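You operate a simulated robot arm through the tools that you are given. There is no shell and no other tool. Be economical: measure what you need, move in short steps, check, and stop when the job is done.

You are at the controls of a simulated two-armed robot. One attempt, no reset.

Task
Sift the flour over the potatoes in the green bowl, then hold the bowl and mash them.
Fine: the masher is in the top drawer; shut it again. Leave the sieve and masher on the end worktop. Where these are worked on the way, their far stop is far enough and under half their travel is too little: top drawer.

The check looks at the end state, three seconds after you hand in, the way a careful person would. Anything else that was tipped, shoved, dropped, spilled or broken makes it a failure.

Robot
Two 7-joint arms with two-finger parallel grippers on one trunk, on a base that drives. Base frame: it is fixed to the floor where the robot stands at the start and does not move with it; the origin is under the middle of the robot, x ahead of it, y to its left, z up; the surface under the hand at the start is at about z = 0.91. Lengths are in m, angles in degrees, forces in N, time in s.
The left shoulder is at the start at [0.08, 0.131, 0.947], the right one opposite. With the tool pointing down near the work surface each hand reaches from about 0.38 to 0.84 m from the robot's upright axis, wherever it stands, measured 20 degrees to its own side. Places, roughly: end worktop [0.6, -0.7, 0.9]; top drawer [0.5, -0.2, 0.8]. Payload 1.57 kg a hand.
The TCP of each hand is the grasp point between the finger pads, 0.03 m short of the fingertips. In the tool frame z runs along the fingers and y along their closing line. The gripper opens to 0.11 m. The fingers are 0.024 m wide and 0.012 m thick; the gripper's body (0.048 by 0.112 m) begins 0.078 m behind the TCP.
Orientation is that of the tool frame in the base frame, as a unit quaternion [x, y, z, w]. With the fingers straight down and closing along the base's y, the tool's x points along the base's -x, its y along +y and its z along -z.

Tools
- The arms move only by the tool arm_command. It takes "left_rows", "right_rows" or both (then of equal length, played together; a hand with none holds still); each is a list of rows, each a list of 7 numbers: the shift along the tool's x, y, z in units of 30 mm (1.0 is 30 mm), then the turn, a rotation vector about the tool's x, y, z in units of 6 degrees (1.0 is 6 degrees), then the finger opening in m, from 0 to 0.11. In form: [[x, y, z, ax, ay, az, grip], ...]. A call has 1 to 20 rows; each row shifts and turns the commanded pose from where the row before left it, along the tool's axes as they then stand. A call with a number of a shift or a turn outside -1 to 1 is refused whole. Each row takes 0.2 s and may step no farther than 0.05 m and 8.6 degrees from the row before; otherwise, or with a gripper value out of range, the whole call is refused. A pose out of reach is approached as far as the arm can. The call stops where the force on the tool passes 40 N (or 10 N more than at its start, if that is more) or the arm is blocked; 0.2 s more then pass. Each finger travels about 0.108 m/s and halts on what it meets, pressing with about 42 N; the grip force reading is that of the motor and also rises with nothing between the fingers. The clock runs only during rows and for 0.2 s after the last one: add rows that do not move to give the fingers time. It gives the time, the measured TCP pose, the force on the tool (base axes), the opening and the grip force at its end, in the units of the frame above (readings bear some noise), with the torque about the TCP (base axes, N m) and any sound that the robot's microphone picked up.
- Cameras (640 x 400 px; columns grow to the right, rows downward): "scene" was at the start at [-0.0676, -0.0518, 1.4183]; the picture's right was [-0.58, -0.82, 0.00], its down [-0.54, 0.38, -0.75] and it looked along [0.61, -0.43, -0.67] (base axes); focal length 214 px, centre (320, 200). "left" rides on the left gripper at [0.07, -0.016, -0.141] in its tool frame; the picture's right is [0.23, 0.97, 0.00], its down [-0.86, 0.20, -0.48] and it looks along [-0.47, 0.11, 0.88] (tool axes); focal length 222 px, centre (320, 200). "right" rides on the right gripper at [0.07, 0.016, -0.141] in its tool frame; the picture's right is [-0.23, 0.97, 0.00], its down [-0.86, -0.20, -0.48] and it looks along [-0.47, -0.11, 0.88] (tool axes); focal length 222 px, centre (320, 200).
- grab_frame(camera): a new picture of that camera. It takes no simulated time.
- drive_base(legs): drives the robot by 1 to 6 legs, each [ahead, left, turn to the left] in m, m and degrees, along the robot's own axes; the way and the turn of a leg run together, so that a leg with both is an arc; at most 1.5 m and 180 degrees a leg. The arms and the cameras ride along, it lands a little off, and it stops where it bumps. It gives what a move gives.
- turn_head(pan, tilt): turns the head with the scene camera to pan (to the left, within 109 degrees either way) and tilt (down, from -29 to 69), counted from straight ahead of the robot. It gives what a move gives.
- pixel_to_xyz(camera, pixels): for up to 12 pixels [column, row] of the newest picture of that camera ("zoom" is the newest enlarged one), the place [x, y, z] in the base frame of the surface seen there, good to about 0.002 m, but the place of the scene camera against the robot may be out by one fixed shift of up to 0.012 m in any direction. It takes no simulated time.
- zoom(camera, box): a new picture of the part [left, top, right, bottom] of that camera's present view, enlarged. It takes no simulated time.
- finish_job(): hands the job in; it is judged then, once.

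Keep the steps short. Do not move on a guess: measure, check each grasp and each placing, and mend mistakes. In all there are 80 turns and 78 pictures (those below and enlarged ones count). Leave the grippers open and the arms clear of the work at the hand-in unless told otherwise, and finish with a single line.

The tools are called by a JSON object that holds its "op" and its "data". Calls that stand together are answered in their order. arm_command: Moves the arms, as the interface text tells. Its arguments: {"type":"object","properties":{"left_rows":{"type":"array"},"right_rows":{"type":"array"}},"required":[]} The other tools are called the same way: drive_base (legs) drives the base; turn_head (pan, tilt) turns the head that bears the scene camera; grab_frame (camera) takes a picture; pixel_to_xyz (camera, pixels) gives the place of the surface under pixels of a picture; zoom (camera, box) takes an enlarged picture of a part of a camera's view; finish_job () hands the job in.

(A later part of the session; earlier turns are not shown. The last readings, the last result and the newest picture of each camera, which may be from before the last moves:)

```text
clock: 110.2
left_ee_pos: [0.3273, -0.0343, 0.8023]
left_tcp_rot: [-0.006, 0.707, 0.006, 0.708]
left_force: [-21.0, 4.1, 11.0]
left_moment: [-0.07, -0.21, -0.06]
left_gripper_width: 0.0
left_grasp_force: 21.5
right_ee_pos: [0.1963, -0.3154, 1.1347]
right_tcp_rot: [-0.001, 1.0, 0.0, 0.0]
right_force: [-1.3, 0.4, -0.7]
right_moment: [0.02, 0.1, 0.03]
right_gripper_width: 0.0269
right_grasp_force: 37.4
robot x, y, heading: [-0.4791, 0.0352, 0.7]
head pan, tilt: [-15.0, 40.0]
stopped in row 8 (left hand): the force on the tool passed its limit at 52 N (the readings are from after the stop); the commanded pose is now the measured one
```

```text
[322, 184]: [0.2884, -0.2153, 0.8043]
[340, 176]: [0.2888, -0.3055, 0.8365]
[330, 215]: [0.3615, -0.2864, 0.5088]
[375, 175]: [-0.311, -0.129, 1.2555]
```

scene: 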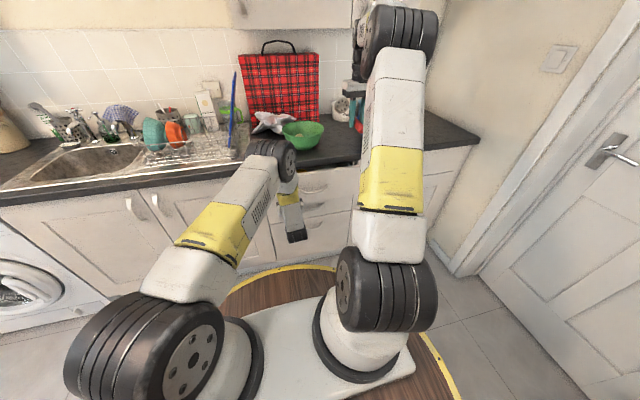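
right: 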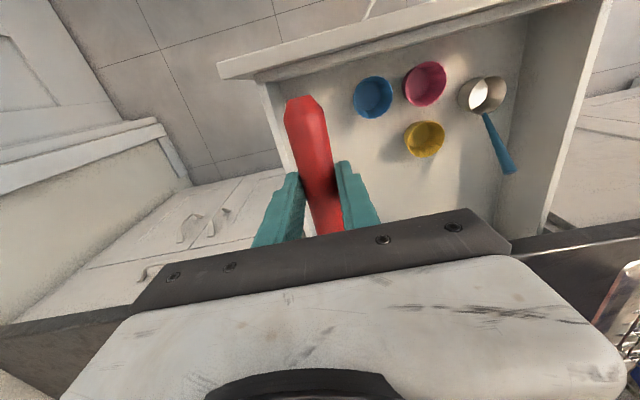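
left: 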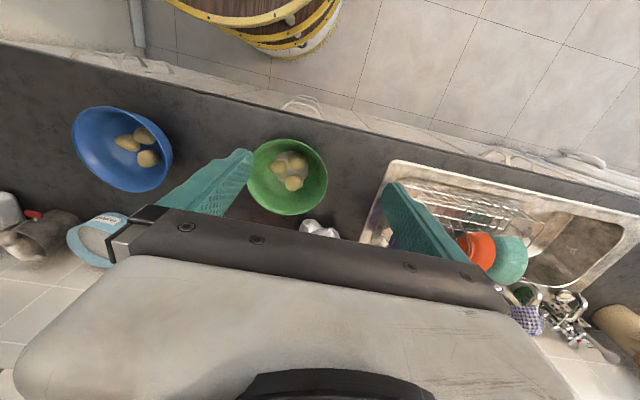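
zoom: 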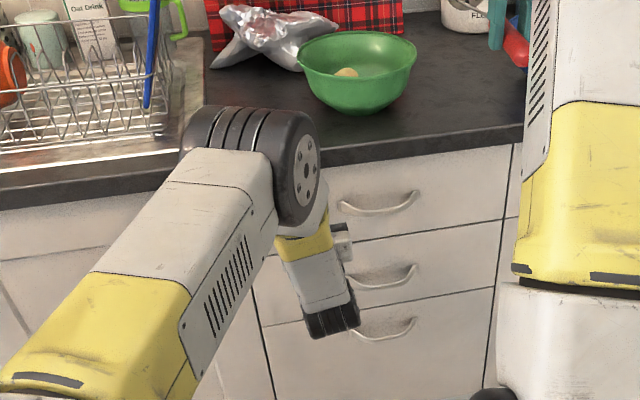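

The drawer is shut (fingertips at x=0.357, 52 N stop, flush in the picture). I'll back the base off, then raise the left hand.

{"op": "drive_base", "data": {"legs": [[-0.2, 0, 0]]}}

{"op": "arm_command", "data": {"left_rows": [[-1, 0.1, 0, 0, 0, 0, 0], [-1, 0.1, 0, 0, 0, 0, 0], [-1, 0.1, 0, 0, 0, 0, 0], [-1, 0.1, 0, 0, 0, 0, 0], [-1, 0.1, 0, 0, 0, 0, 0], [-1, 0.1, 0, 0, 0, 0, 0], [-1, 0.1, 0, 0, 0, 0, 0], [-1, 0.1, 0, 0, 0, 0, 0], [-1, 0.1, 0, 0, 0, 0, 0], [-1, 0.1, 0, 0, 0, 0, 0], [-1, 0.1, 0, 0, 0, 0, 0], [-1, 0.1, 0, 0, 0, 0, 0], [-1, 0.1, 0, 0, 0, 0, 0], [-1, 0.1, 0, 0, 0, 0, 0], [-1, 0.1, 0, 0, 0, 0, 0], [0, 0, 0, 0, 0, 0, 0.05]]}}

{"op": "arm_command", "data": {"left_rows": [[0, 0, 0, 0, 1, 0, 0.05], [0, 0, 0, 0, 1, 0, 0.05], [0, 0, 0, 0, 1, 0, 0.05], [0, 0, 0, 0, 1, 0, 0.05], [0, 0, 0, 0, 1, 0, 0.05], [0, 0, 0, 0, 1, 0, 0.05], [0, 0, 0, 0, 1, 0, 0.05], [0, 0, 0, 0, 1, 0, 0.05], [0, 0, 0, 0, 1, 0, 0.05], [0, 0, 0, 0, 1, 0, 0.05], [0, 0, 0, 0, 1, 0, 0.05], [0, 0, 0, 0, 1, 0, 0.05], [0, 0, 0, 0, 1, 0, 0.05], [0, 0, 0, 0, 1, 0, 0.05], [0, 0, 0, 0, 1, 0, 0.05], [0, 0, 0, 0, 0, 0, 0.05]]}}

{"op": "grab_frame", "data": {"camera": "scene"}}

```text
clock: 111.8
left_ee_pos: [0.1307, -0.0409, 0.7988]
left_tcp_rot: [-0.002, 0.707, 0.003, 0.707]
left_force: [-0.3, -0.1, 0.3]
left_moment: [-0.01, -0.01, 0.0]
left_gripper_width: 0.0
left_grasp_force: 21.3
right_ee_pos: [-0.0022, -0.3213, 1.1351]
right_tcp_rot: [0.003, 1.0, 0.001, 0.0]
right_force: [0.3, 0.0, -1.0]
right_moment: [0.03, 0.03, 0.03]
right_gripper_width: 0.0269
right_grasp_force: 38.0
robot x, y, heading: [-0.6772, 0.0328, 0.5]
head pan, tilt: [-15.0, 40.0]
```

```text
clock: 115.2
left_ee_pos: [0.1296, 0.0062, 1.2513]
left_tcp_rot: [-0.002, 0.708, 0.002, 0.706]
left_force: [0.3, 0.2, -0.6]
left_moment: [0.02, -0.02, 0.03]
left_gripper_width: 0.0503
left_grasp_force: 0.0
right_ee_pos: [-0.0025, -0.3205, 1.1335]
right_tcp_rot: [0.001, 1.0, 0.0, -0.001]
right_force: [0.2, -0.1, -0.8]
right_moment: [0.02, 0.04, 0.01]
right_gripper_width: 0.0271
right_grasp_force: 37.3
robot x, y, heading: [-0.6773, 0.0324, 0.5]
head pan, tilt: [-15.0, 40.0]
```

```text
clock: 118.6
left_ee_pos: [0.0555, 0.0208, 1.2373]
left_tcp_rot: [-0.004, 0.997, 0.001, 0.077]
left_force: [-0.4, -0.5, -0.7]
left_moment: [0.01, 0.01, -0.01]
left_gripper_width: 0.05
left_grasp_force: 0.1
left hand out of reach, approached as far as the arm can: row 11, 12, 13, 14, 15
right_ee_pos: [-0.0004, -0.3214, 1.1347]
right_tcp_rot: [0.003, 1.0, 0.0, 0.0]
right_force: [0.0, -0.3, -1.2]
right_moment: [0.01, 0.1, 0.01]
right_gripper_width: 0.027
right_grasp_force: 37.7
robot x, y, heading: [-0.6767, 0.0304, 0.5]
head pan, tilt: [-15.0, 40.0]
```

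```text
25 pictures are left
```

scene: 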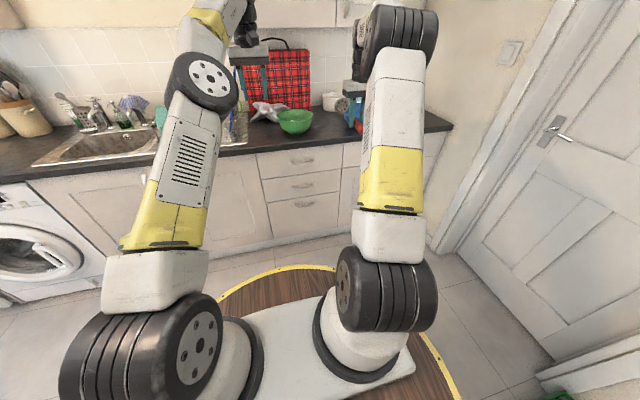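

The drawer is shut. I'll pull the left hand in a little so it points straight down, and turn the right hand to hang the masher disc-down, raising it.

{"op": "arm_command", "data": {"left_rows": [[0.8, 0.6, 0, 0, 0, 0, 0.05], [0.8, 0.6, 0, 0, 0, 0, 0.05], [0.8, 0.6, 0, 0, 0, 0, 0.05], [0.8, 0.6, 0, 0, 0, 0, 0.05], [0, 0, 0, 0, 0, 0, 0.05], [0, 0, 0, 0, 0, 0, 0.05], [0, 0, 0, 0, 0, 0, 0.05], [0, 0, 0, 0, 0, 0, 0.05], [0, 0, 0, 0, 0, 0, 0.05], [0, 0, 0, 0, 0, 0, 0.05], [0, 0, 0, 0, 0, 0, 0.05], [0, 0, 0, 0, 0, 0, 0.05], [0, 0, 0, 0, 0, 0, 0.05], [0, 0, 0, 0, 0, 0, 0.05], [0, 0, 0, 0, 0, 0, 0.05], [0, 0, 0, 0, 0, 0, 0.05], [0, 0, 0, 0, 0, 0, 0.05], [0, 0, 0, 0, 0, 0, 0.05], [0, 0, 0, 0, 0, 0, 0.05]], "right_rows": [[0, 0, 0, -0.77, 0.77, 0.77, 0], [0, 0, 0, -0.77, 0.77, 0.77, 0], [0, 0, 0, -0.77, 0.77, 0.77, 0], [0, 0, 0, -0.77, 0.77, 0.77, 0], [0, 0, 0, -0.77, 0.77, 0.77, 0], [0, 0, 0, -0.77, 0.77, 0.77, 0], [0, 0, 0, -0.77, 0.77, 0.77, 0], [0, 0, 0, -0.77, 0.77, 0.77, 0], [0, 0, 0, -0.77, 0.77, 0.77, 0], [0, 0, 0, -0.77, 0.77, 0.77, 0], [0, 0, 0, -0.77, 0.77, 0.77, 0], [0, 0, 0, -0.77, 0.77, 0.77, 0], [0, 0, 0, -0.77, 0.77, 0.77, 0], [0, 0, 0, -0.77, 0.77, 0.77, 0], [0, 0, 0, -0.77, 0.77, 0.77, 0], [1, 0, 0, 0, 0, 0, 0], [1, 0, 0, 0, 0, 0, 0], [1, 0, 0, 0, 0, 0, 0], [0.5, 0, 0, 0, 0, 0, 0]]}}

{"op": "grab_frame", "data": {"camera": "scene"}}

{"op": "grab_frame", "data": {"camera": "left"}}

```text
clock: 122.6
left_ee_pos: [-0.0402, 0.094, 1.2223]
left_tcp_rot: [-0.004, 0.997, 0.001, 0.078]
left_force: [0.4, -0.1, 0.4]
left_moment: [-0.01, 0.01, 0.02]
left_gripper_width: 0.0502
left_grasp_force: 0.1
right_ee_pos: [-0.1679, -0.2679, 1.2378]
right_tcp_rot: [0.32, 0.861, 0.299, -0.26]
right_force: [0.0, -0.3, -1.7]
right_moment: [-0.01, 0.06, 0.02]
right_gripper_width: 0.0266
right_grasp_force: 37.9
right hand out of reach, approached as far as the arm can: row 3, 4, 5, 6, 7, 8, 9, 10, 11, 12, 13, 14, 15
robot x, y, heading: [-0.6776, 0.0285, 0.3]
head pan, tilt: [-15.0, 40.0]
```

```text
24 pictures are left
```

scene: 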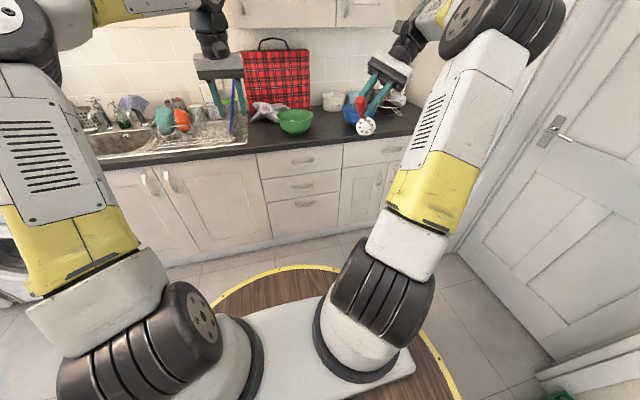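

```text
23 pictures are left
```

left: 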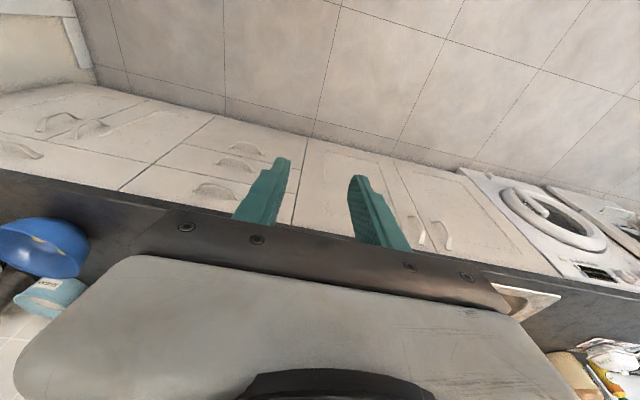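

The right arm stopped part way because it was too stretched; it is now at rel. (0.51,-0.30), nearer its tested spot. I'll command the remaining 59° turn, and straighten the left by 9°.

{"op": "arm_command", "data": {"right_rows": [[0, 0, 0, -0.626, 0.777, 0.724, 0], [0, 0, 0, -0.626, 0.777, 0.724, 0], [0, 0, 0, -0.626, 0.777, 0.724, 0], [0, 0, 0, -0.626, 0.777, 0.724, 0], [0, 0, 0, -0.626, 0.777, 0.724, 0], [0, 0, 0, -0.626, 0.777, 0.724, 0], [0, 0, 0, -0.626, 0.777, 0.724, 0], [0, 0, 0, -0.626, 0.777, 0.724, 0], [0, 0, 0, 0, 0, 0, 0]], "left_rows": [[0, 0, 0, 0, 0.75, 0, 0.05], [0, 0, 0, 0, 0.75, 0, 0.05], [0, 0, 0, 0, 0, 0, 0.05], [0, 0, 0, 0, 0, 0, 0.05], [0, 0, 0, 0, 0, 0, 0.05], [0, 0, 0, 0, 0, 0, 0.05], [0, 0, 0, 0, 0, 0, 0.05], [0, 0, 0, 0, 0, 0, 0.05], [0, 0, 0, 0, 0, 0, 0.05]]}}

{"op": "grab_frame", "data": {"camera": "scene"}}

```text
clock: 124.6
left_ee_pos: [-0.041, 0.0925, 1.2215]
left_tcp_rot: [-0.005, 1.0, 0.0, 0.0]
left_force: [0.7, -1.6, -0.6]
left_moment: [0.0, 0.01, -0.04]
left_gripper_width: 0.0502
left_grasp_force: 0.0
right_ee_pos: [-0.1687, -0.2691, 1.2404]
right_tcp_rot: [-0.5, -0.499, -0.5, 0.501]
right_force: [0.6, -0.5, -1.4]
right_moment: [0.04, 0.03, -0.02]
right_gripper_width: 0.0268
right_grasp_force: 37.5
robot x, y, heading: [-0.679, 0.0345, 0.5]
head pan, tilt: [-15.0, 40.0]
```

```text
22 pictures are left
```

scene: 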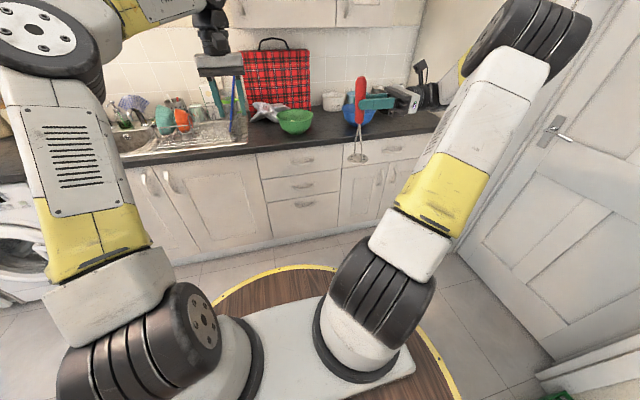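

The masher now hangs disc-down. I'll raise and pull in the left hand, then drive forward 0.62 m so the masher arrives beside the green bowl.

{"op": "arm_command", "data": {"left_rows": [[0.9, 0, -0.7, 0, 0, 0, 0.05], [0.9, 0, -0.7, 0, 0, 0, 0.05], [0.9, 0, -0.7, 0, 0, 0, 0.05], [0.9, 0, -0.7, 0, 0, 0, 0.05], [0, 0, 0, 0, 0, 0, 0.05]]}}

{"op": "drive_base", "data": {"legs": [[0.3, 0, -0.3], [0.32, 0, -0.3]]}}

{"op": "turn_head", "data": {"pan": -15, "tilt": 45}}

{"op": "grab_frame", "data": {"camera": "scene"}}

{"op": "grab_frame", "data": {"camera": "left"}}

```text
clock: 125.8
left_ee_pos: [-0.1487, 0.0896, 1.3073]
left_tcp_rot: [-0.004, 1.0, 0.001, -0.001]
left_force: [0.7, -0.3, 0.1]
left_moment: [-0.03, 0.03, 0.02]
left_gripper_width: 0.0502
left_grasp_force: 0.1
right_ee_pos: [-0.1676, -0.2682, 1.24]
right_tcp_rot: [-0.5, -0.5, -0.5, 0.5]
right_force: [-0.1, 0.1, -1.0]
right_moment: [-0.03, -0.01, 0.0]
right_gripper_width: 0.027
right_grasp_force: 37.7
robot x, y, heading: [-0.6738, 0.0345, 0.2]
head pan, tilt: [-15.0, 40.0]
```

```text
clock: 129.6
left_ee_pos: [0.4814, 0.0888, 1.306]
left_tcp_rot: [-0.002, 1.0, 0.0, -0.001]
left_force: [0.0, -0.2, 0.2]
left_moment: [0.02, -0.03, 0.04]
left_gripper_width: 0.0501
left_grasp_force: 0.0
right_ee_pos: [0.4622, -0.2669, 1.2392]
right_tcp_rot: [0.502, 0.497, 0.502, -0.499]
right_force: [0.7, 0.5, -1.8]
right_moment: [-0.04, 0.02, -0.03]
right_gripper_width: 0.0268
right_grasp_force: 37.6
robot x, y, heading: [-0.0476, 0.0335, 0.1]
head pan, tilt: [-15.0, 40.0]
```

```text
clock: 130.3
left_ee_pos: [0.4823, 0.0914, 1.3061]
left_tcp_rot: [-0.002, 1.0, 0.0, -0.001]
left_force: [-0.7, -0.1, 0.0]
left_moment: [0.02, -0.01, 0.01]
left_gripper_width: 0.0502
left_grasp_force: 0.1
right_ee_pos: [0.4604, -0.2679, 1.2386]
right_tcp_rot: [0.502, 0.497, 0.501, -0.499]
right_force: [-0.4, 0.3, -1.4]
right_moment: [-0.03, -0.05, 0.02]
right_gripper_width: 0.0269
right_grasp_force: 37.7
robot x, y, heading: [-0.0452, 0.035, 0.1]
head pan, tilt: [-15.0, 45.0]
```

```text
21 pictures are left
```

scene: 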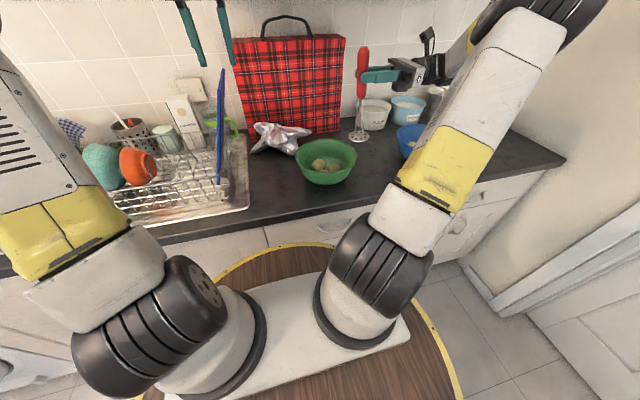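

```text
20 pictures are left
```

left: 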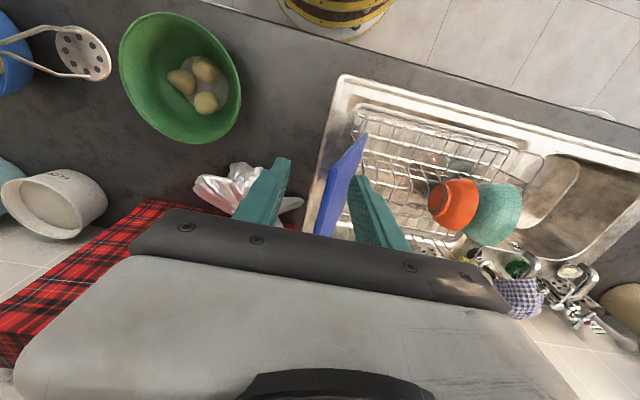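

I'll measure the bowl rim, the potatoes and the masher disc.

{"op": "pixel_to_xyz", "data": {"camera": "left", "pixels": [[120, 65], [160, 13], [237, 75], [238, 110], [182, 82], [206, 68], [205, 102], [200, 141], [84, 55], [172, 100], [230, 95]]}}

{"op": "zoom", "data": {"camera": "left", "box": [40, 0, 280, 160]}}

```text
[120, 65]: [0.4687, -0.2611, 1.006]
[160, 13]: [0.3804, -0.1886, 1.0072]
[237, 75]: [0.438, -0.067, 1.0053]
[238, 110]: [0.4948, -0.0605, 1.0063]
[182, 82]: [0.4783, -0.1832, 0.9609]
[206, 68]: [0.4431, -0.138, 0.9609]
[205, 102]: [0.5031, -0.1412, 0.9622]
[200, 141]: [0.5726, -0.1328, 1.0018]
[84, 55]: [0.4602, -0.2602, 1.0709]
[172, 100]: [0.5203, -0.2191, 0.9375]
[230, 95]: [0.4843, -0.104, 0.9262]
```

```text
2.50 times, centred on (160, 80) of left
```

zoom: 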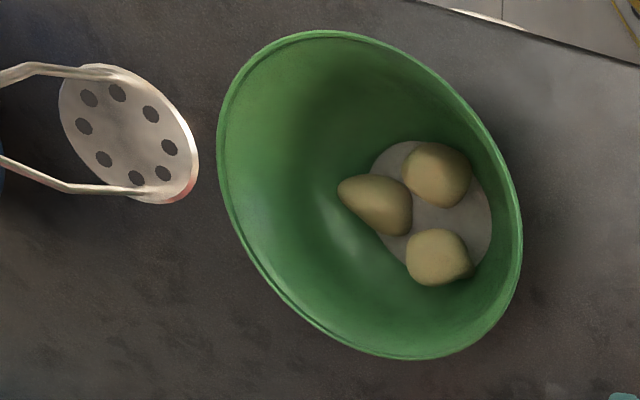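

Bowl centre ≈ (0.477,-0.162), rim r ≈ 0.101 at z 1.006; potatoes lie around (0.475,-0.154). I'll tilt the left hand 30° to lie along the bowl wall and move it short of the left rim.

{"op": "pixel_to_xyz", "data": {"camera": "left", "pixels": [[366, 138], [350, 185], [325, 230], [340, 170], [240, 180]]}}

{"op": "arm_command", "data": {"left_rows": [[0, 0, 0, 1, 0, 0, 0.05], [0, 0, 0, 1, 0, 0, 0.05], [0, 0, 0, 1, 0, 0, 0.05], [0, 0, 0, 1, 0, 0, 0.05], [0, 0, 0, 1, 0, 0, 0.05], [0.024, 0.083, 0.943, 0, 0, 0, 0.05], [0.024, 0.083, 0.943, 0, 0, 0, 0.05], [0.024, 0.083, 0.943, 0, 0, 0, 0.05], [0.024, 0.083, 0.943, 0, 0, 0, 0.05], [0.024, 0.083, 0.943, 0, 0, 0, 0.05], [0.024, 0.083, 0.943, 0, 0, 0, 0.05], [0, 0, 0, 0, 0, 0, 0.05]]}}

{"op": "grab_frame", "data": {"camera": "left"}}

```text
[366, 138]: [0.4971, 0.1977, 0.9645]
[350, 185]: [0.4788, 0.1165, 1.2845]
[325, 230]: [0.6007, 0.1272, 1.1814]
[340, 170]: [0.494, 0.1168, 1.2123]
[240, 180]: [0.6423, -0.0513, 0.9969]
```

```text
clock: 132.6
left_ee_pos: [0.4769, 0.0248, 1.18]
left_tcp_rot: [0.0, 0.965, -0.263, 0.005]
left_force: [-1.7, 5.0, 14.5]
left_moment: [0.86, -0.25, 0.15]
left_gripper_width: 0.0489
left_grasp_force: 0.0
right_ee_pos: [0.4605, -0.2677, 1.2401]
right_tcp_rot: [0.5, 0.499, 0.5, -0.5]
right_force: [0.1, 0.5, -1.9]
right_moment: [-0.02, 0.02, 0.04]
right_gripper_width: 0.027
right_grasp_force: 37.1
robot x, y, heading: [-0.048, 0.0365, 0.3]
head pan, tilt: [-15.0, 45.0]
stopped in row 11 (left hand): the force on the tool passed its limit at 52 N (the readings are from after the stop); the commanded pose is now the measured one
```

```text
18 pictures are left
```

left: 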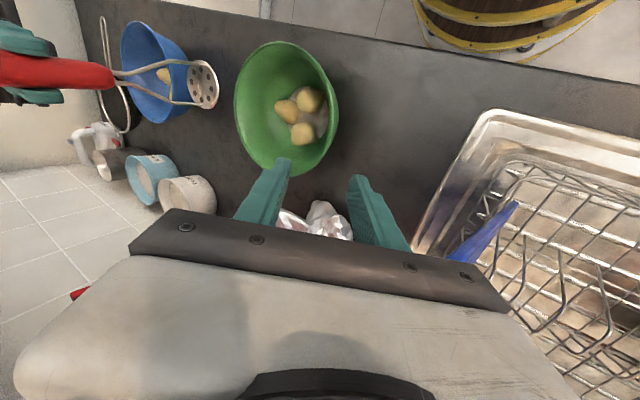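

The left hand touched something, most likely the tall blue board at y≈0.12. I'll back off along the approach and look.

{"op": "arm_command", "data": {"left_rows": [[0, 0, -0.7, 0, 0, 0, 0.05], [0, 0, -0.9, 0, 0, 0, 0.05], [0, 0, -0.9, 0, 0, 0, 0.05], [0, 0, -0.9, 0, 0, 0, 0.05]]}}

{"op": "grab_frame", "data": {"camera": "scene"}}

```text
clock: 133.6
left_ee_pos: [0.4762, 0.0759, 1.2673]
left_tcp_rot: [-0.001, 0.965, -0.264, 0.004]
left_force: [-0.3, 0.4, -0.5]
left_moment: [-0.01, 0.01, -0.02]
left_gripper_width: 0.0499
left_grasp_force: 0.0
right_ee_pos: [0.4615, -0.2675, 1.2392]
right_tcp_rot: [0.502, 0.497, 0.501, -0.5]
right_force: [0.3, -0.3, -1.0]
right_moment: [0.0, 0.01, 0.0]
right_gripper_width: 0.0269
right_grasp_force: 37.7
robot x, y, heading: [-0.0458, 0.0374, 0.2]
head pan, tilt: [-15.0, 45.0]
```

```text
17 pictures are left
```

scene: 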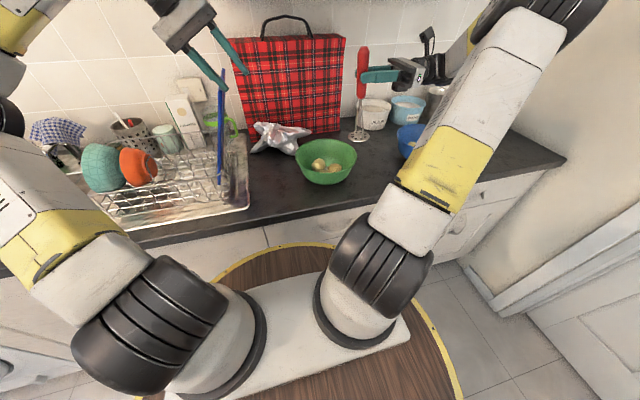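

The board is undisturbed. I'll move right at height, reduce the tilt to 12° (well clear of the board) and come down above the left rim.

{"op": "arm_command", "data": {"left_rows": [[0, -0.867, 0.5, 0, 0, 0, 0.05], [0, -0.867, 0.5, 0, 0, 0, 0.05], [0, -0.867, 0.5, 0, 0, 0, 0.05], [0, 0, 0, -1, 0, 0, 0.05], [0, 0, 0, -1, 0, 0, 0.05], [0, 0, 0, -1, 0, 0, 0.05], [0, 0.047, 0.877, 0, 0, 0, 0.05], [0, 0.047, 0.877, 0, 0, 0, 0.05], [0, 0.047, 0.877, 0, 0, 0, 0.05], [0, 0.047, 0.877, 0, 0, 0, 0.05], [0, 0.047, 0.877, 0, 0, 0, 0.05], [0, 0.047, 0.877, 0, 0, 0, 0.05], [0, 0, 0, 0, 0, 0, 0.05]]}}

{"op": "grab_frame", "data": {"camera": "left"}}

```text
clock: 136.4
left_ee_pos: [0.4764, -0.0392, 1.1135]
left_tcp_rot: [0.0, 0.994, -0.109, 0.004]
left_force: [0.4, 0.4, 0.1]
left_moment: [0.0, 0.0, 0.0]
left_gripper_width: 0.0501
left_grasp_force: 0.2
right_ee_pos: [0.461, -0.2681, 1.2403]
right_tcp_rot: [0.501, 0.498, 0.501, -0.5]
right_force: [-0.2, -0.1, -1.2]
right_moment: [-0.04, -0.01, 0.04]
right_gripper_width: 0.0269
right_grasp_force: 37.9
robot x, y, heading: [-0.0438, 0.0344, 0.1]
head pan, tilt: [-15.0, 45.0]
```

```text
16 pictures are left
```

left: 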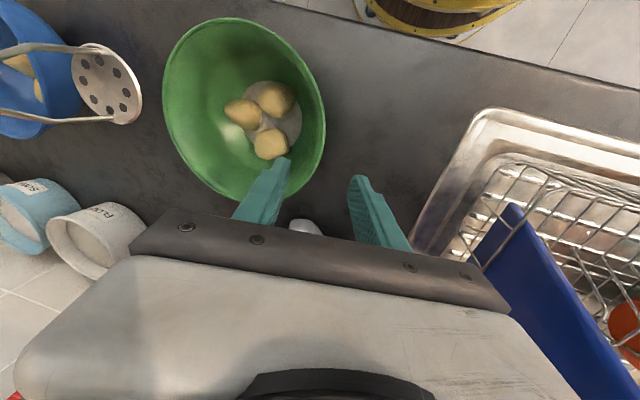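

I'll measure the rim under the left hand.

{"op": "pixel_to_xyz", "data": {"camera": "left", "pixels": [[325, 110], [324, 135], [318, 155], [308, 175], [298, 188], [318, 130]]}}

```text
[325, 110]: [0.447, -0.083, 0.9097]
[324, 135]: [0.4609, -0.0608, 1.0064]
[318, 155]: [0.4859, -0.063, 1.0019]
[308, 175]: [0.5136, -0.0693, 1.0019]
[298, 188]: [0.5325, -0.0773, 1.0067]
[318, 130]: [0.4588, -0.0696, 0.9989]
```

The rim is at y≈-0.061 to -0.064, on the hand's line. I'll advance 0.122 m and close gently onto the wall.

{"op": "arm_command", "data": {"left_rows": [[0, 0, 0.814, 0, 0, 0, 0.05], [0, 0, 0.814, 0, 0, 0, 0.05], [0, 0, 0.814, 0, 0, 0, 0.05], [0, 0, 0.814, 0, 0, 0, 0.05], [0, 0, 0.814, 0, 0, 0, 0.05], [0, 0, 0, 0, 0, 0, 0.05], [0, 0, 0, 0, 0, 0, 0.035], [0, 0, 0, 0, 0, 0, 0.02], [0, 0, 0, 0, 0, 0, 0.01], [0, 0, 0, 0, 0, 0, 0.0], [0, 0, 0, 0, 0, 0, 0.0]]}}

{"op": "grab_frame", "data": {"camera": "scene"}}

```text
clock: 138.8
left_ee_pos: [0.4793, -0.0668, 0.9936]
left_tcp_rot: [-0.001, 0.994, -0.11, 0.005]
left_force: [2.5, -2.6, 8.1]
left_moment: [-1.08, 0.38, 0.33]
left_gripper_width: 0.0052
left_grasp_force: 25.1
right_ee_pos: [0.4608, -0.2673, 1.2396]
right_tcp_rot: [0.501, 0.498, 0.501, -0.499]
right_force: [-0.4, -0.1, -2.0]
right_moment: [-0.03, 0.03, 0.03]
right_gripper_width: 0.0267
right_grasp_force: 37.6
robot x, y, heading: [-0.0447, 0.0359, 0.1]
head pan, tilt: [-15.0, 45.0]
```

```text
15 pictures are left
```

scene: 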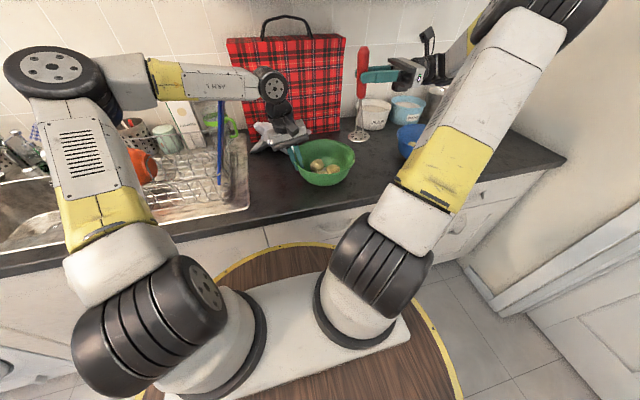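

The left hand holds the wall (5 mm), but 1.1 N·m says the fingers aren't quite parallel to it. I'll add 6° tilt and see whether the torque falls.

{"op": "arm_command", "data": {"left_rows": [[0, 0, 0, 0.5, 0, 0, 0], [0, 0, 0, 0.5, 0, 0, 0], [0, 0, 0, 0, 0, 0, 0]]}}

{"op": "grab_frame", "data": {"camera": "left"}}

{"op": "pixel_to_xyz", "data": {"camera": "left", "pixels": [[150, 60], [145, 100], [180, 150], [270, 30], [220, 15]]}}

```text
clock: 139.6
left_ee_pos: [0.4793, -0.0659, 0.9932]
left_tcp_rot: [-0.001, 0.987, -0.16, 0.004]
left_force: [0.3, 0.0, -3.6]
left_moment: [0.31, -0.04, -0.02]
left_gripper_width: 0.0043
left_grasp_force: 24.6
right_ee_pos: [0.4609, -0.2674, 1.2397]
right_tcp_rot: [0.502, 0.497, 0.501, -0.5]
right_force: [0.1, -0.3, -1.7]
right_moment: [-0.03, 0.01, -0.01]
right_gripper_width: 0.0269
right_grasp_force: 37.6
robot x, y, heading: [-0.0457, 0.0315, -0.1]
head pan, tilt: [-15.0, 45.0]
```

```text
14 pictures are left
```

left: 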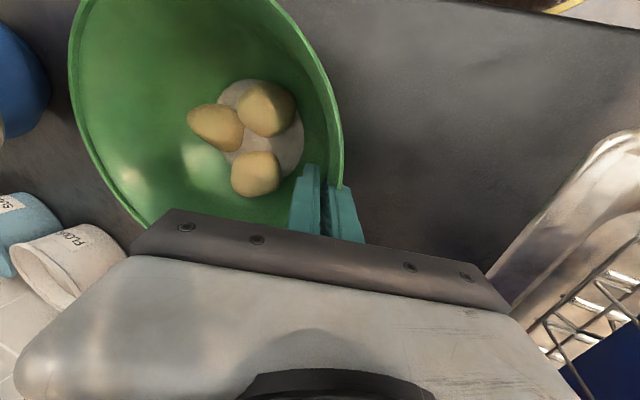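

```text
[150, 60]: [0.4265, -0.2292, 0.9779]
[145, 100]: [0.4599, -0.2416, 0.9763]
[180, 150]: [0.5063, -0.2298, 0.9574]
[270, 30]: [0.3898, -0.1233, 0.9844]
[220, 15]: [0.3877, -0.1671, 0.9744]
```

The torque fell to 0.3. I'll check that the bowl is level: rim points at right, near and far, plus the potatoes.

{"op": "pixel_to_xyz", "data": {"camera": "left", "pixels": [[72, 60], [80, 110], [110, 175], [331, 90], [342, 150], [290, 20], [145, 222], [268, 108], [255, 172], [217, 125], [250, 88]]}}

```text
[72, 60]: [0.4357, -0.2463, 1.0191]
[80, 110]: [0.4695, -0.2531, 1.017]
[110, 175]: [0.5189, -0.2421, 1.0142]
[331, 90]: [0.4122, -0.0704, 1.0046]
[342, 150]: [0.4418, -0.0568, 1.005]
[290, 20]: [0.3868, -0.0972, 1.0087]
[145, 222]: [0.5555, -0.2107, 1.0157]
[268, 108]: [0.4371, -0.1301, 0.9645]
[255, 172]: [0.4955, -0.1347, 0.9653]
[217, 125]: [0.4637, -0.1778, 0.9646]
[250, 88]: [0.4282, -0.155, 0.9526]
```

The bowl's right rim is 12 mm high, a 3.5° tilt. I'll undo 3.5° of the hand's tilt.

{"op": "arm_command", "data": {"left_rows": [[0, 0, 0, -0.3, 0, 0, 0], [0, 0, 0, -0.3, 0, 0, 0], [0, 0, 0, 0, 0, 0, 0]]}}

{"op": "grab_frame", "data": {"camera": "left"}}

{"op": "pixel_to_xyz", "data": {"camera": "left", "pixels": [[80, 105], [110, 170], [342, 150], [290, 20], [145, 222], [268, 108], [255, 172], [217, 125]]}}

```text
clock: 140.4
left_ee_pos: [0.4799, -0.0666, 0.9934]
left_tcp_rot: [-0.001, 0.992, -0.129, 0.003]
left_force: [-0.5, -0.1, -2.1]
left_moment: [0.23, 0.13, -0.06]
left_gripper_width: 0.0043
left_grasp_force: 25.0
right_ee_pos: [0.461, -0.2671, 1.2397]
right_tcp_rot: [0.502, 0.497, 0.502, -0.499]
right_force: [0.1, 0.3, -1.4]
right_moment: [-0.03, -0.01, -0.02]
right_gripper_width: 0.0268
right_grasp_force: 37.6
robot x, y, heading: [-0.0475, 0.0356, -0.2]
head pan, tilt: [-15.0, 45.0]
```

```text
13 pictures are left
```

left: 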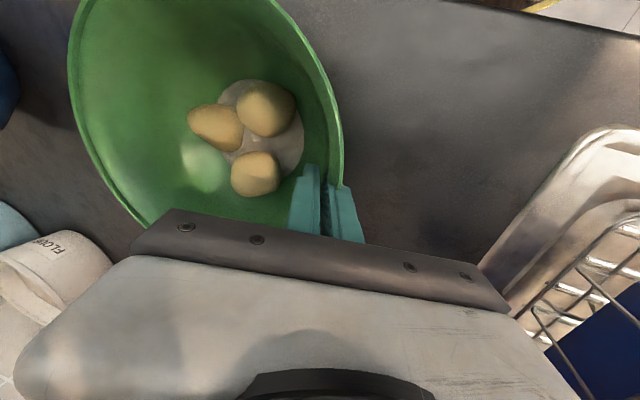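

```text
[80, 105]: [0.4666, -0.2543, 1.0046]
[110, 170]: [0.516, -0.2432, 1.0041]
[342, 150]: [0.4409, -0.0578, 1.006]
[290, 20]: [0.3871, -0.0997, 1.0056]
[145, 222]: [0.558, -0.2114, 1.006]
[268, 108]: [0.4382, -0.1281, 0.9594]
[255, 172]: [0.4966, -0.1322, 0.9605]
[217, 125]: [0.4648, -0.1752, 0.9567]
```

The bowl is level again (rim 1.005 all round). I'll bring the masher over the bowl centre and down to just above the potatoes.

{"op": "arm_command", "data": {"right_rows": [[0, 0.074, 0.75, 0, 0, 0, 0], [0, 0.074, 0.75, 0, 0, 0, 0], [0, 0.074, 0.75, 0, 0, 0, 0], [0, 0.074, 0.75, 0, 0, 0, 0], [0, 0.074, 0.7, 0, 0, 0, 0], [-0.8, 0, 0, 0, 0, 0, 0], [-0.8, 0, 0, 0, 0, 0, 0], [-0.8, 0, 0, 0, 0, 0, 0], [-0.6, 0, 0, 0, 0, 0, 0], [0, 0, 0, 0, 0, 0, 0]]}}

{"op": "grab_frame", "data": {"camera": "left"}}

```text
clock: 142.6
left_ee_pos: [0.4793, -0.0661, 0.9926]
left_tcp_rot: [-0.001, 0.991, -0.13, 0.004]
left_force: [-0.1, 0.4, 1.1]
left_moment: [0.13, 0.09, 0.0]
left_gripper_width: 0.0046
left_grasp_force: 25.0
right_ee_pos: [0.4708, -0.1559, 1.147]
right_tcp_rot: [0.502, 0.497, 0.501, -0.5]
right_force: [-0.1, 0.2, -1.9]
right_moment: [-0.02, -0.02, 0.01]
right_gripper_width: 0.0272
right_grasp_force: 37.3
robot x, y, heading: [-0.0494, 0.0337, 0.2]
head pan, tilt: [-15.0, 45.0]
```

```text
12 pictures are left
```

left: 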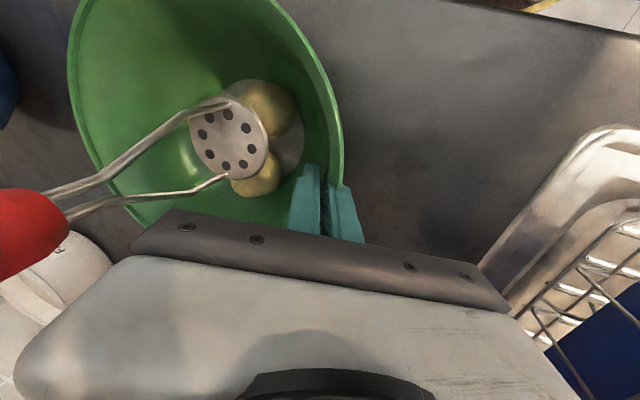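

The disc is just above the potatoes. I'll press down in small steps.

{"op": "arm_command", "data": {"right_rows": [[-0.3, 0, 0, 0, 0, 0, 0], [-0.3, 0, 0, 0, 0, 0, 0], [-0.3, 0, 0, 0, 0, 0, 0], [-0.3, 0, 0, 0, 0, 0, 0], [-0.3, 0, 0, 0, 0, 0, 0], [0, 0, 0, 0, 0, 0, 0]]}}

{"op": "grab_frame", "data": {"camera": "left"}}

```text
clock: 144.0
left_ee_pos: [0.4789, -0.0664, 0.992]
left_tcp_rot: [-0.001, 0.992, -0.129, 0.005]
left_force: [0.4, -0.7, -0.1]
left_moment: [0.11, 0.11, -0.02]
left_gripper_width: 0.0045
left_grasp_force: 25.3
right_ee_pos: [0.4715, -0.1556, 1.1043]
right_tcp_rot: [0.501, 0.499, 0.501, -0.5]
right_force: [0.8, -0.3, -1.0]
right_moment: [-0.01, 0.01, 0.03]
right_gripper_width: 0.0269
right_grasp_force: 37.7
robot x, y, heading: [-0.0477, 0.0356, 0.3]
head pan, tilt: [-15.0, 45.0]
```

```text
11 pictures are left
```

left: 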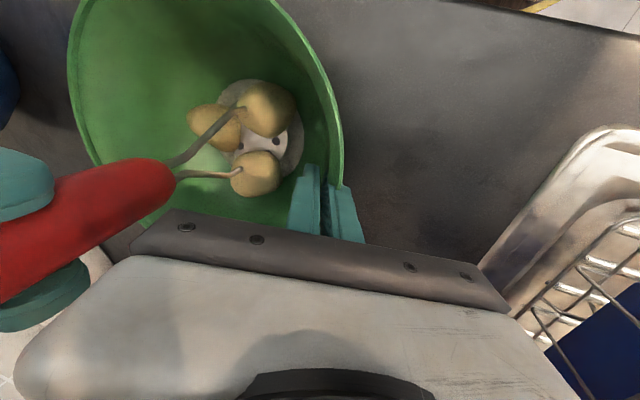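

The disc sank between the potatoes without force. I'll do up-down strokes, going slightly deeper, and then look.

{"op": "arm_command", "data": {"right_rows": [[-0.3, 0, 0, 0, 0, 0, 0], [1, 0, 0, 0, 0, 0, 0], [1, 0, 0, 0, 0, 0, 0], [-1, 0, 0, 0, 0, 0, 0], [-1, 0, 0, 0, 0, 0, 0], [1, 0, 0, 0, 0, 0, 0], [1, 0, 0, 0, 0, 0, 0], [-1, 0, 0, 0, 0, 0, 0], [-1, 0, 0, 0, 0, 0, 0], [1, 0, 0, 0, 0, 0, 0], [1, 0, 0, 0, 0, 0, 0], [-1, 0, 0, 0, 0, 0, 0], [-1, 0, 0, 0, 0, 0, 0], [1, 0, 0, 0, 0, 0, 0], [1, 0, 0, 0, 0, 0, 0], [0, 0, 0, 0, 0, 0, 0]]}}

{"op": "grab_frame", "data": {"camera": "left"}}

```text
clock: 147.4
left_ee_pos: [0.4797, -0.0659, 0.9923]
left_tcp_rot: [-0.001, 0.992, -0.13, 0.004]
left_force: [-0.4, 0.8, 1.7]
left_moment: [0.16, 0.19, -0.1]
left_gripper_width: 0.0046
left_grasp_force: 24.7
right_ee_pos: [0.4712, -0.1586, 1.1562]
right_tcp_rot: [0.501, 0.498, 0.501, -0.5]
right_force: [0.1, 0.3, -0.4]
right_moment: [-0.01, 0.02, 0.04]
right_gripper_width: 0.0268
right_grasp_force: 38.0
robot x, y, heading: [-0.0464, 0.037, 0.4]
head pan, tilt: [-15.0, 45.0]
```

```text
10 pictures are left
```

left: 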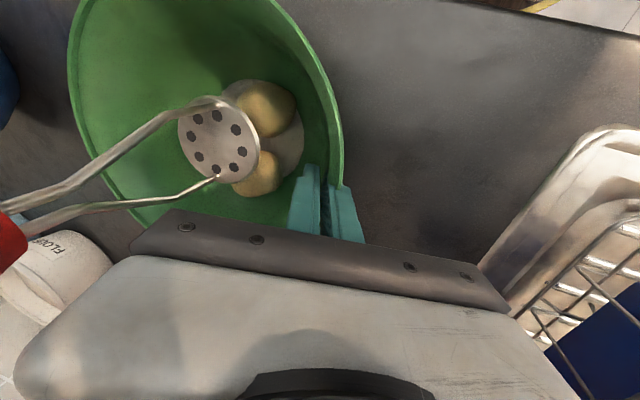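

The potatoes look unmashed still. I'll press down until I actually feel the bowl floor.

{"op": "arm_command", "data": {"right_rows": [[-1, 0, 0, 0, 0, 0, 0], [-0.8, 0, 0, 0, 0, 0, 0], [-0.2, 0, 0, 0, 0, 0, 0], [-0.2, 0, 0, 0, 0, 0, 0], [-0.2, 0, 0, 0, 0, 0, 0], [-0.2, 0, 0, 0, 0, 0, 0], [-0.2, 0, 0, 0, 0, 0, 0], [-0.2, 0, 0, 0, 0, 0, 0], [0, 0, 0, 0, 0, 0, 0]]}}

{"op": "grab_frame", "data": {"camera": "left"}}

```text
clock: 149.4
left_ee_pos: [0.4793, -0.0657, 0.9933]
left_tcp_rot: [-0.001, 0.992, -0.129, 0.005]
left_force: [2.7, 0.1, -6.4]
left_moment: [0.43, 0.42, 0.24]
left_gripper_width: 0.0045
left_grasp_force: 24.7
right_ee_pos: [0.4713, -0.157, 1.0668]
right_tcp_rot: [0.501, 0.498, 0.502, -0.5]
right_force: [0.5, -2.6, 28.4]
right_moment: [0.55, -0.15, -0.02]
right_gripper_width: 0.0268
right_grasp_force: 38.1
robot x, y, heading: [-0.0476, 0.0366, 0.2]
head pan, tilt: [-15.0, 45.0]
```

```text
9 pictures are left
```

left: 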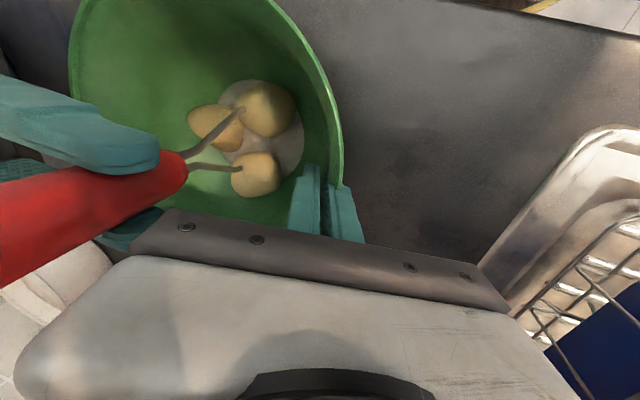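

It presses on the floor now with 28 N. I'll repeat pressing strokes to the same depth.

{"op": "arm_command", "data": {"right_rows": [[0.8, 0, 0, 0, 0, 0, 0], [0.8, 0, 0, 0, 0, 0, 0], [-0.8, 0, 0, 0, 0, 0, 0], [-0.8, 0, 0, 0, 0, 0, 0], [0.8, 0, 0, 0, 0, 0, 0], [0.8, 0, 0, 0, 0, 0, 0], [-0.8, 0, 0, 0, 0, 0, 0], [-0.8, 0, 0, 0, 0, 0, 0], [0.8, 0, 0, 0, 0, 0, 0], [0.8, 0, 0, 0, 0, 0, 0], [-0.8, 0, 0, 0, 0, 0, 0], [-0.8, 0, 0, 0, 0, 0, 0], [0.8, 0, 0, 0, 0, 0, 0], [0.8, 0, 0, 0, 0, 0, 0], [-0.8, 0, 0, 0, 0, 0, 0], [-0.8, 0, 0, 0, 0, 0, 0], [0, 0, 0, 0, 0, 0, 0]]}}

{"op": "grab_frame", "data": {"camera": "left"}}

```text
clock: 153.0
left_ee_pos: [0.4797, -0.0664, 0.9924]
left_tcp_rot: [-0.001, 0.992, -0.13, 0.005]
left_force: [-0.4, 0.3, 0.7]
left_moment: [0.2, 0.11, 0.04]
left_gripper_width: 0.0045
left_grasp_force: 25.0
right_ee_pos: [0.4714, -0.1566, 1.0668]
right_tcp_rot: [-0.5, -0.498, -0.5, 0.501]
right_force: [-0.1, -0.2, 0.9]
right_moment: [0.03, 0.04, 0.04]
right_gripper_width: 0.027
right_grasp_force: 37.2
robot x, y, heading: [-0.0446, 0.0341, 0.3]
head pan, tilt: [-15.0, 45.0]
```

```text
8 pictures are left
```

left: 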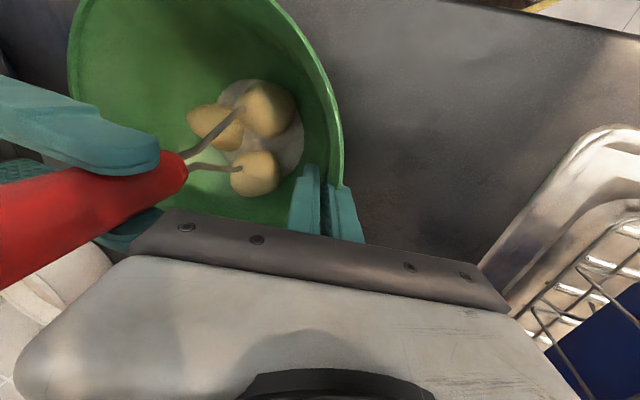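

Contact force is back to about zero, so the masher slid a little in the grip. I'll do strokes that each end 6 mm deeper, so every press bears on the floor.

{"op": "arm_command", "data": {"right_rows": [[0.9, 0, 0, 0, 0, 0, 0], [0.9, 0, 0, 0, 0, 0, 0], [-0.9, 0, 0, 0, 0, 0, 0], [-0.9, 0, 0, 0, 0, 0, 0], [-0.2, 0, 0, 0, 0, 0, 0], [0, 0, 0, 0, 0, 0, 0], [0.9, 0, 0, 0, 0, 0, 0], [0.9, 0, 0, 0, 0, 0, 0], [-0.9, 0, 0, 0, 0, 0, 0], [-0.9, 0, 0, 0, 0, 0, 0], [-0.1, 0, 0, 0, 0, 0, 0], [0, 0, 0, 0, 0, 0, 0]]}}

{"op": "zoom", "data": {"camera": "left", "box": [60, 0, 360, 220]}}

```text
clock: 155.6
left_ee_pos: [0.4798, -0.0657, 0.9914]
left_tcp_rot: [-0.002, 0.992, -0.128, 0.005]
left_force: [2.9, -0.7, -4.8]
left_moment: [0.43, 0.39, 0.21]
left_gripper_width: 0.0047
left_grasp_force: 24.9
right_ee_pos: [0.4731, -0.1564, 1.0591]
right_tcp_rot: [0.5, 0.498, 0.503, -0.5]
right_force: [-1.0, -3.6, 27.9]
right_moment: [0.49, -0.15, -0.02]
right_gripper_width: 0.0271
right_grasp_force: 37.7
robot x, y, heading: [-0.0484, 0.035, 0.1]
head pan, tilt: [-15.0, 45.0]
```

```text
1.82 times, centred on (210, 110) of left
```

zoom: 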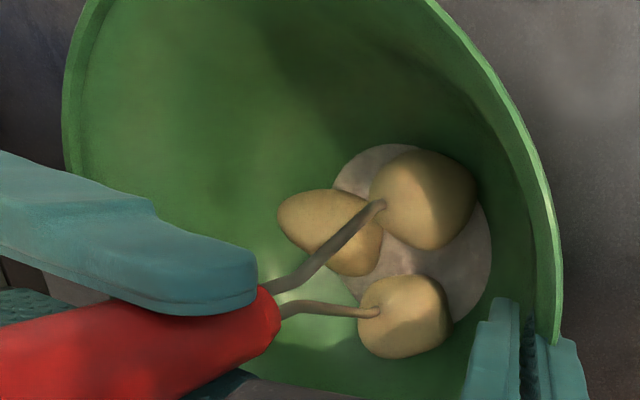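

The press is firm (28 N) but the potatoes look unchanged. I'll make fuller strokes, lifting 6 cm each time and shifting a little toward each potato.

{"op": "arm_command", "data": {"right_rows": [[1, 0, 0, 0, 0, 0, 0], [1, -0.4, 0.3, 0, 0, 0, 0], [-1, 0, 0, 0, 0, 0, 0], [-1, 0, 0, 0, 0, 0, 0], [0, 0, 0, 0, 0, 0, 0], [1, 0, 0, 0, 0, 0, 0], [1, 0.8, 0, 0, 0, 0, 0], [-1, 0, 0, 0, 0, 0, 0], [-1, 0, 0, 0, 0, 0, 0], [0, 0, 0, 0, 0, 0, 0], [1, 0, 0, 0, 0, 0, 0], [1, -0.5, -0.7, 0, 0, 0, 0], [-1, 0, 0, 0, 0, 0, 0], [-1, 0, 0, 0, 0, 0, 0], [0, 0, 0, 0, 0, 0, 0], [1, 0, 0, 0, 0, 0, 0], [1, 0.1, 0.4, 0, 0, 0, 0], [-1, 0, 0, 0, 0, 0, 0], [-1, 0, 0, 0, 0, 0, 0], [0, 0, 0, 0, 0, 0, 0]]}}

{"op": "zoom", "data": {"camera": "left", "box": [60, 0, 360, 220]}}

```text
clock: 159.8
left_ee_pos: [0.4802, -0.0655, 0.9927]
left_tcp_rot: [-0.001, 0.992, -0.13, 0.005]
left_force: [2.4, -0.8, -2.7]
left_moment: [0.33, 0.21, 0.07]
left_gripper_width: 0.0045
left_grasp_force: 25.4
right_ee_pos: [0.4717, -0.156, 1.0574]
right_tcp_rot: [0.499, 0.499, 0.501, -0.501]
right_force: [-1.5, -1.0, 13.1]
right_moment: [0.29, 0.12, 0.03]
right_gripper_width: 0.0268
right_grasp_force: 37.7
robot x, y, heading: [-0.0446, 0.0338, -0.0]
head pan, tilt: [-15.0, 45.0]
```

```text
1.82 times, centred on (210, 110) of left
```

zoom: 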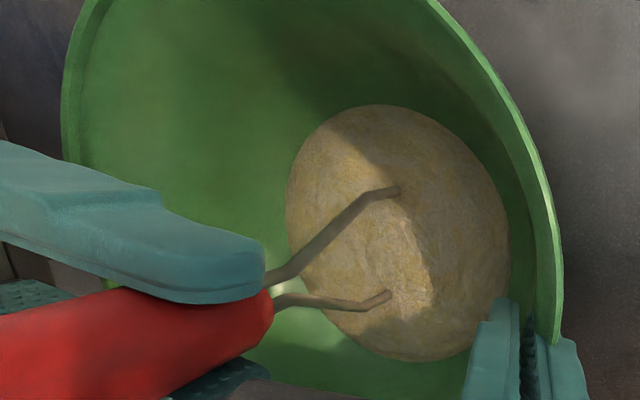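

The potatoes are now mash. I'll lift the masher straight out while still holding the bowl, then release the rim and back the left hand off.

{"op": "arm_command", "data": {"right_rows": [[0.6, 0, 0, 0, 0, 0, 0], [1, 0, 0, 0, 0, 0, 0], [1, 0, 0, 0, 0, 0, 0], [1, 0, 0, 0, 0, 0, 0], [1, 0, 0, 0, 0, 0, 0], [1, 0, 0, 0, 0, 0, 0], [0.6, 0, 0, 0, 0, 0, 0], [0, 0, 0, 0, 0, 0, 0]]}}

{"op": "arm_command", "data": {"left_rows": [[0, 0, 0, 0, 0, 0, 0.02], [0, 0, 0, 0, 0, 0, 0.045], [0, 0, 0, 0, 0, 0, 0.045], [0, 0, 0, 0, 0, 0, 0.045], [0, 0, -0.5, 0, 0, 0, 0.045], [0, 0, -0.8, 0, 0, 0, 0.045], [0, 0, -0.9, 0, 0, 0, 0.045], [0, 0, -0.9, 0, 0, 0, 0.045], [0, 0, -0.9, 0, 0, 0, 0.045], [0, 0, -0.9, 0, 0, 0, 0.045], [0, 0, -0.9, 0, 0, 0, 0.045], [0, 0, -0.9, 0, 0, 0, 0.045], [0, 0, -0.9, 0, 0, 0, 0.045], [0, 0, -0.9, 0, 0, 0, 0.045]]}}

{"op": "grab_frame", "data": {"camera": "left"}}

```text
clock: 161.6
left_ee_pos: [0.479, -0.066, 0.9922]
left_tcp_rot: [-0.001, 0.991, -0.13, 0.006]
left_force: [-0.3, 0.8, 0.1]
left_moment: [0.24, 0.09, -0.03]
left_gripper_width: 0.0045
left_grasp_force: 24.7
right_ee_pos: [0.4717, -0.1567, 1.2416]
right_tcp_rot: [-0.501, -0.498, -0.501, 0.501]
right_force: [0.1, 0.2, -1.9]
right_moment: [0.01, 0.04, 0.01]
right_gripper_width: 0.0269
right_grasp_force: 37.5
robot x, y, heading: [-0.0485, 0.0374, -0.0]
head pan, tilt: [-15.0, 45.0]
```

```text
clock: 164.6
left_ee_pos: [0.4762, 0.0005, 1.2371]
left_tcp_rot: [-0.001, 0.992, -0.129, 0.003]
left_force: [0.3, -0.8, 1.0]
left_moment: [-0.02, -0.03, 0.0]
left_gripper_width: 0.0451
left_grasp_force: 0.0
right_ee_pos: [0.4718, -0.1553, 1.2424]
right_tcp_rot: [0.501, 0.498, 0.501, -0.5]
right_force: [0.1, 0.5, -0.9]
right_moment: [0.01, 0.0, 0.07]
right_gripper_width: 0.0268
right_grasp_force: 37.7
robot x, y, heading: [-0.0476, 0.0386, 0.3]
head pan, tilt: [-15.0, 45.0]
```

```text
5 pictures are left
```

left: 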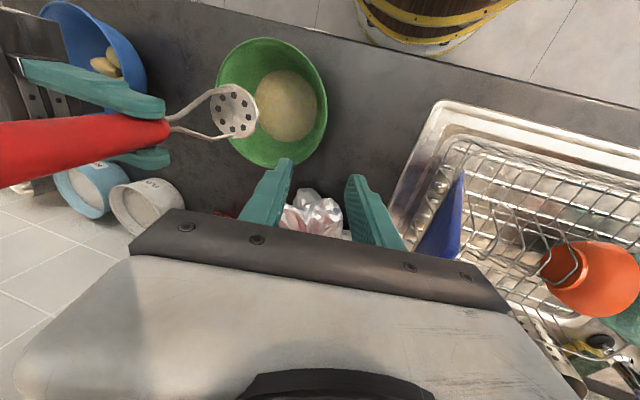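

The mash looks good and the bowl stands free. I'll back up 0.2 m, then turn the masher level (fingers down) before driving to the end worktop.

{"op": "pixel_to_xyz", "data": {"camera": "left", "pixels": [[237, 110], [165, 128], [222, 95], [255, 110], [290, 100]]}}

{"op": "drive_base", "data": {"legs": [[-0.2, 0, 0]]}}

{"op": "arm_command", "data": {"right_rows": [[0, 0, 0, 0.8, -0.8, -0.8, 0], [0, 0, 0, 0.8, -0.8, -0.8, 0], [0, 0, 0, 0.8, -0.8, -0.8, 0], [0, 0, 0, 0.8, -0.8, -0.8, 0], [0, 0, 0, 0.8, -0.8, -0.8, 0], [0, 0, 0, 0.8, -0.8, -0.8, 0], [0, 0, 0, 0.8, -0.8, -0.8, 0], [0, 0, 0, 0.8, -0.8, -0.8, 0], [0, 0, 0, 0.8, -0.8, -0.8, 0], [0, 0, 0, 0.8, -0.8, -0.8, 0], [0, 0, 0, 0.8, -0.8, -0.8, 0], [0, 0, 0, 0.8, -0.8, -0.8, 0], [0, 0, 0, 0.8, -0.8, -0.8, 0], [0, 0, 0, 0.8, -0.8, -0.8, 0], [0, 0, 0, 0.35, -0.35, -0.35, 0], [0, 0, 0, 0, 0, 0, 0]]}}

```text
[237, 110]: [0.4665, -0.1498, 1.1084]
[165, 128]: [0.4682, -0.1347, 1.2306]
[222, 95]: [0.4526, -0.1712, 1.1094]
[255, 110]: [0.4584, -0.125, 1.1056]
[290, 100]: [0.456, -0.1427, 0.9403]
```

```text
clock: 166.1
left_ee_pos: [0.2823, -0.0004, 1.2364]
left_tcp_rot: [0.0, 0.992, -0.13, 0.004]
left_force: [0.6, 0.3, 0.0]
left_moment: [0.02, 0.04, 0.01]
left_gripper_width: 0.0449
left_grasp_force: 0.0
right_ee_pos: [0.2772, -0.1574, 1.2425]
right_tcp_rot: [0.501, 0.498, 0.501, -0.5]
right_force: [0.3, -0.2, -1.1]
right_moment: [-0.01, -0.01, -0.01]
right_gripper_width: 0.0267
right_grasp_force: 37.5
robot x, y, heading: [-0.2439, 0.0395, 0.2]
head pan, tilt: [-15.0, 45.0]
```

```text
clock: 169.5
left_ee_pos: [0.2817, -0.0001, 1.2376]
left_tcp_rot: [0.0, 0.992, -0.13, 0.004]
left_force: [-0.2, -0.3, -0.8]
left_moment: [0.02, -0.05, -0.01]
left_gripper_width: 0.0449
left_grasp_force: 0.1
right_ee_pos: [0.2775, -0.1563, 1.2417]
right_tcp_rot: [0.002, 1.0, 0.0, -0.001]
right_force: [-0.8, 0.8, -1.1]
right_moment: [0.01, 0.04, -0.01]
right_gripper_width: 0.0266
right_grasp_force: 37.2
robot x, y, heading: [-0.2397, 0.032, -0.2]
head pan, tilt: [-15.0, 45.0]
```

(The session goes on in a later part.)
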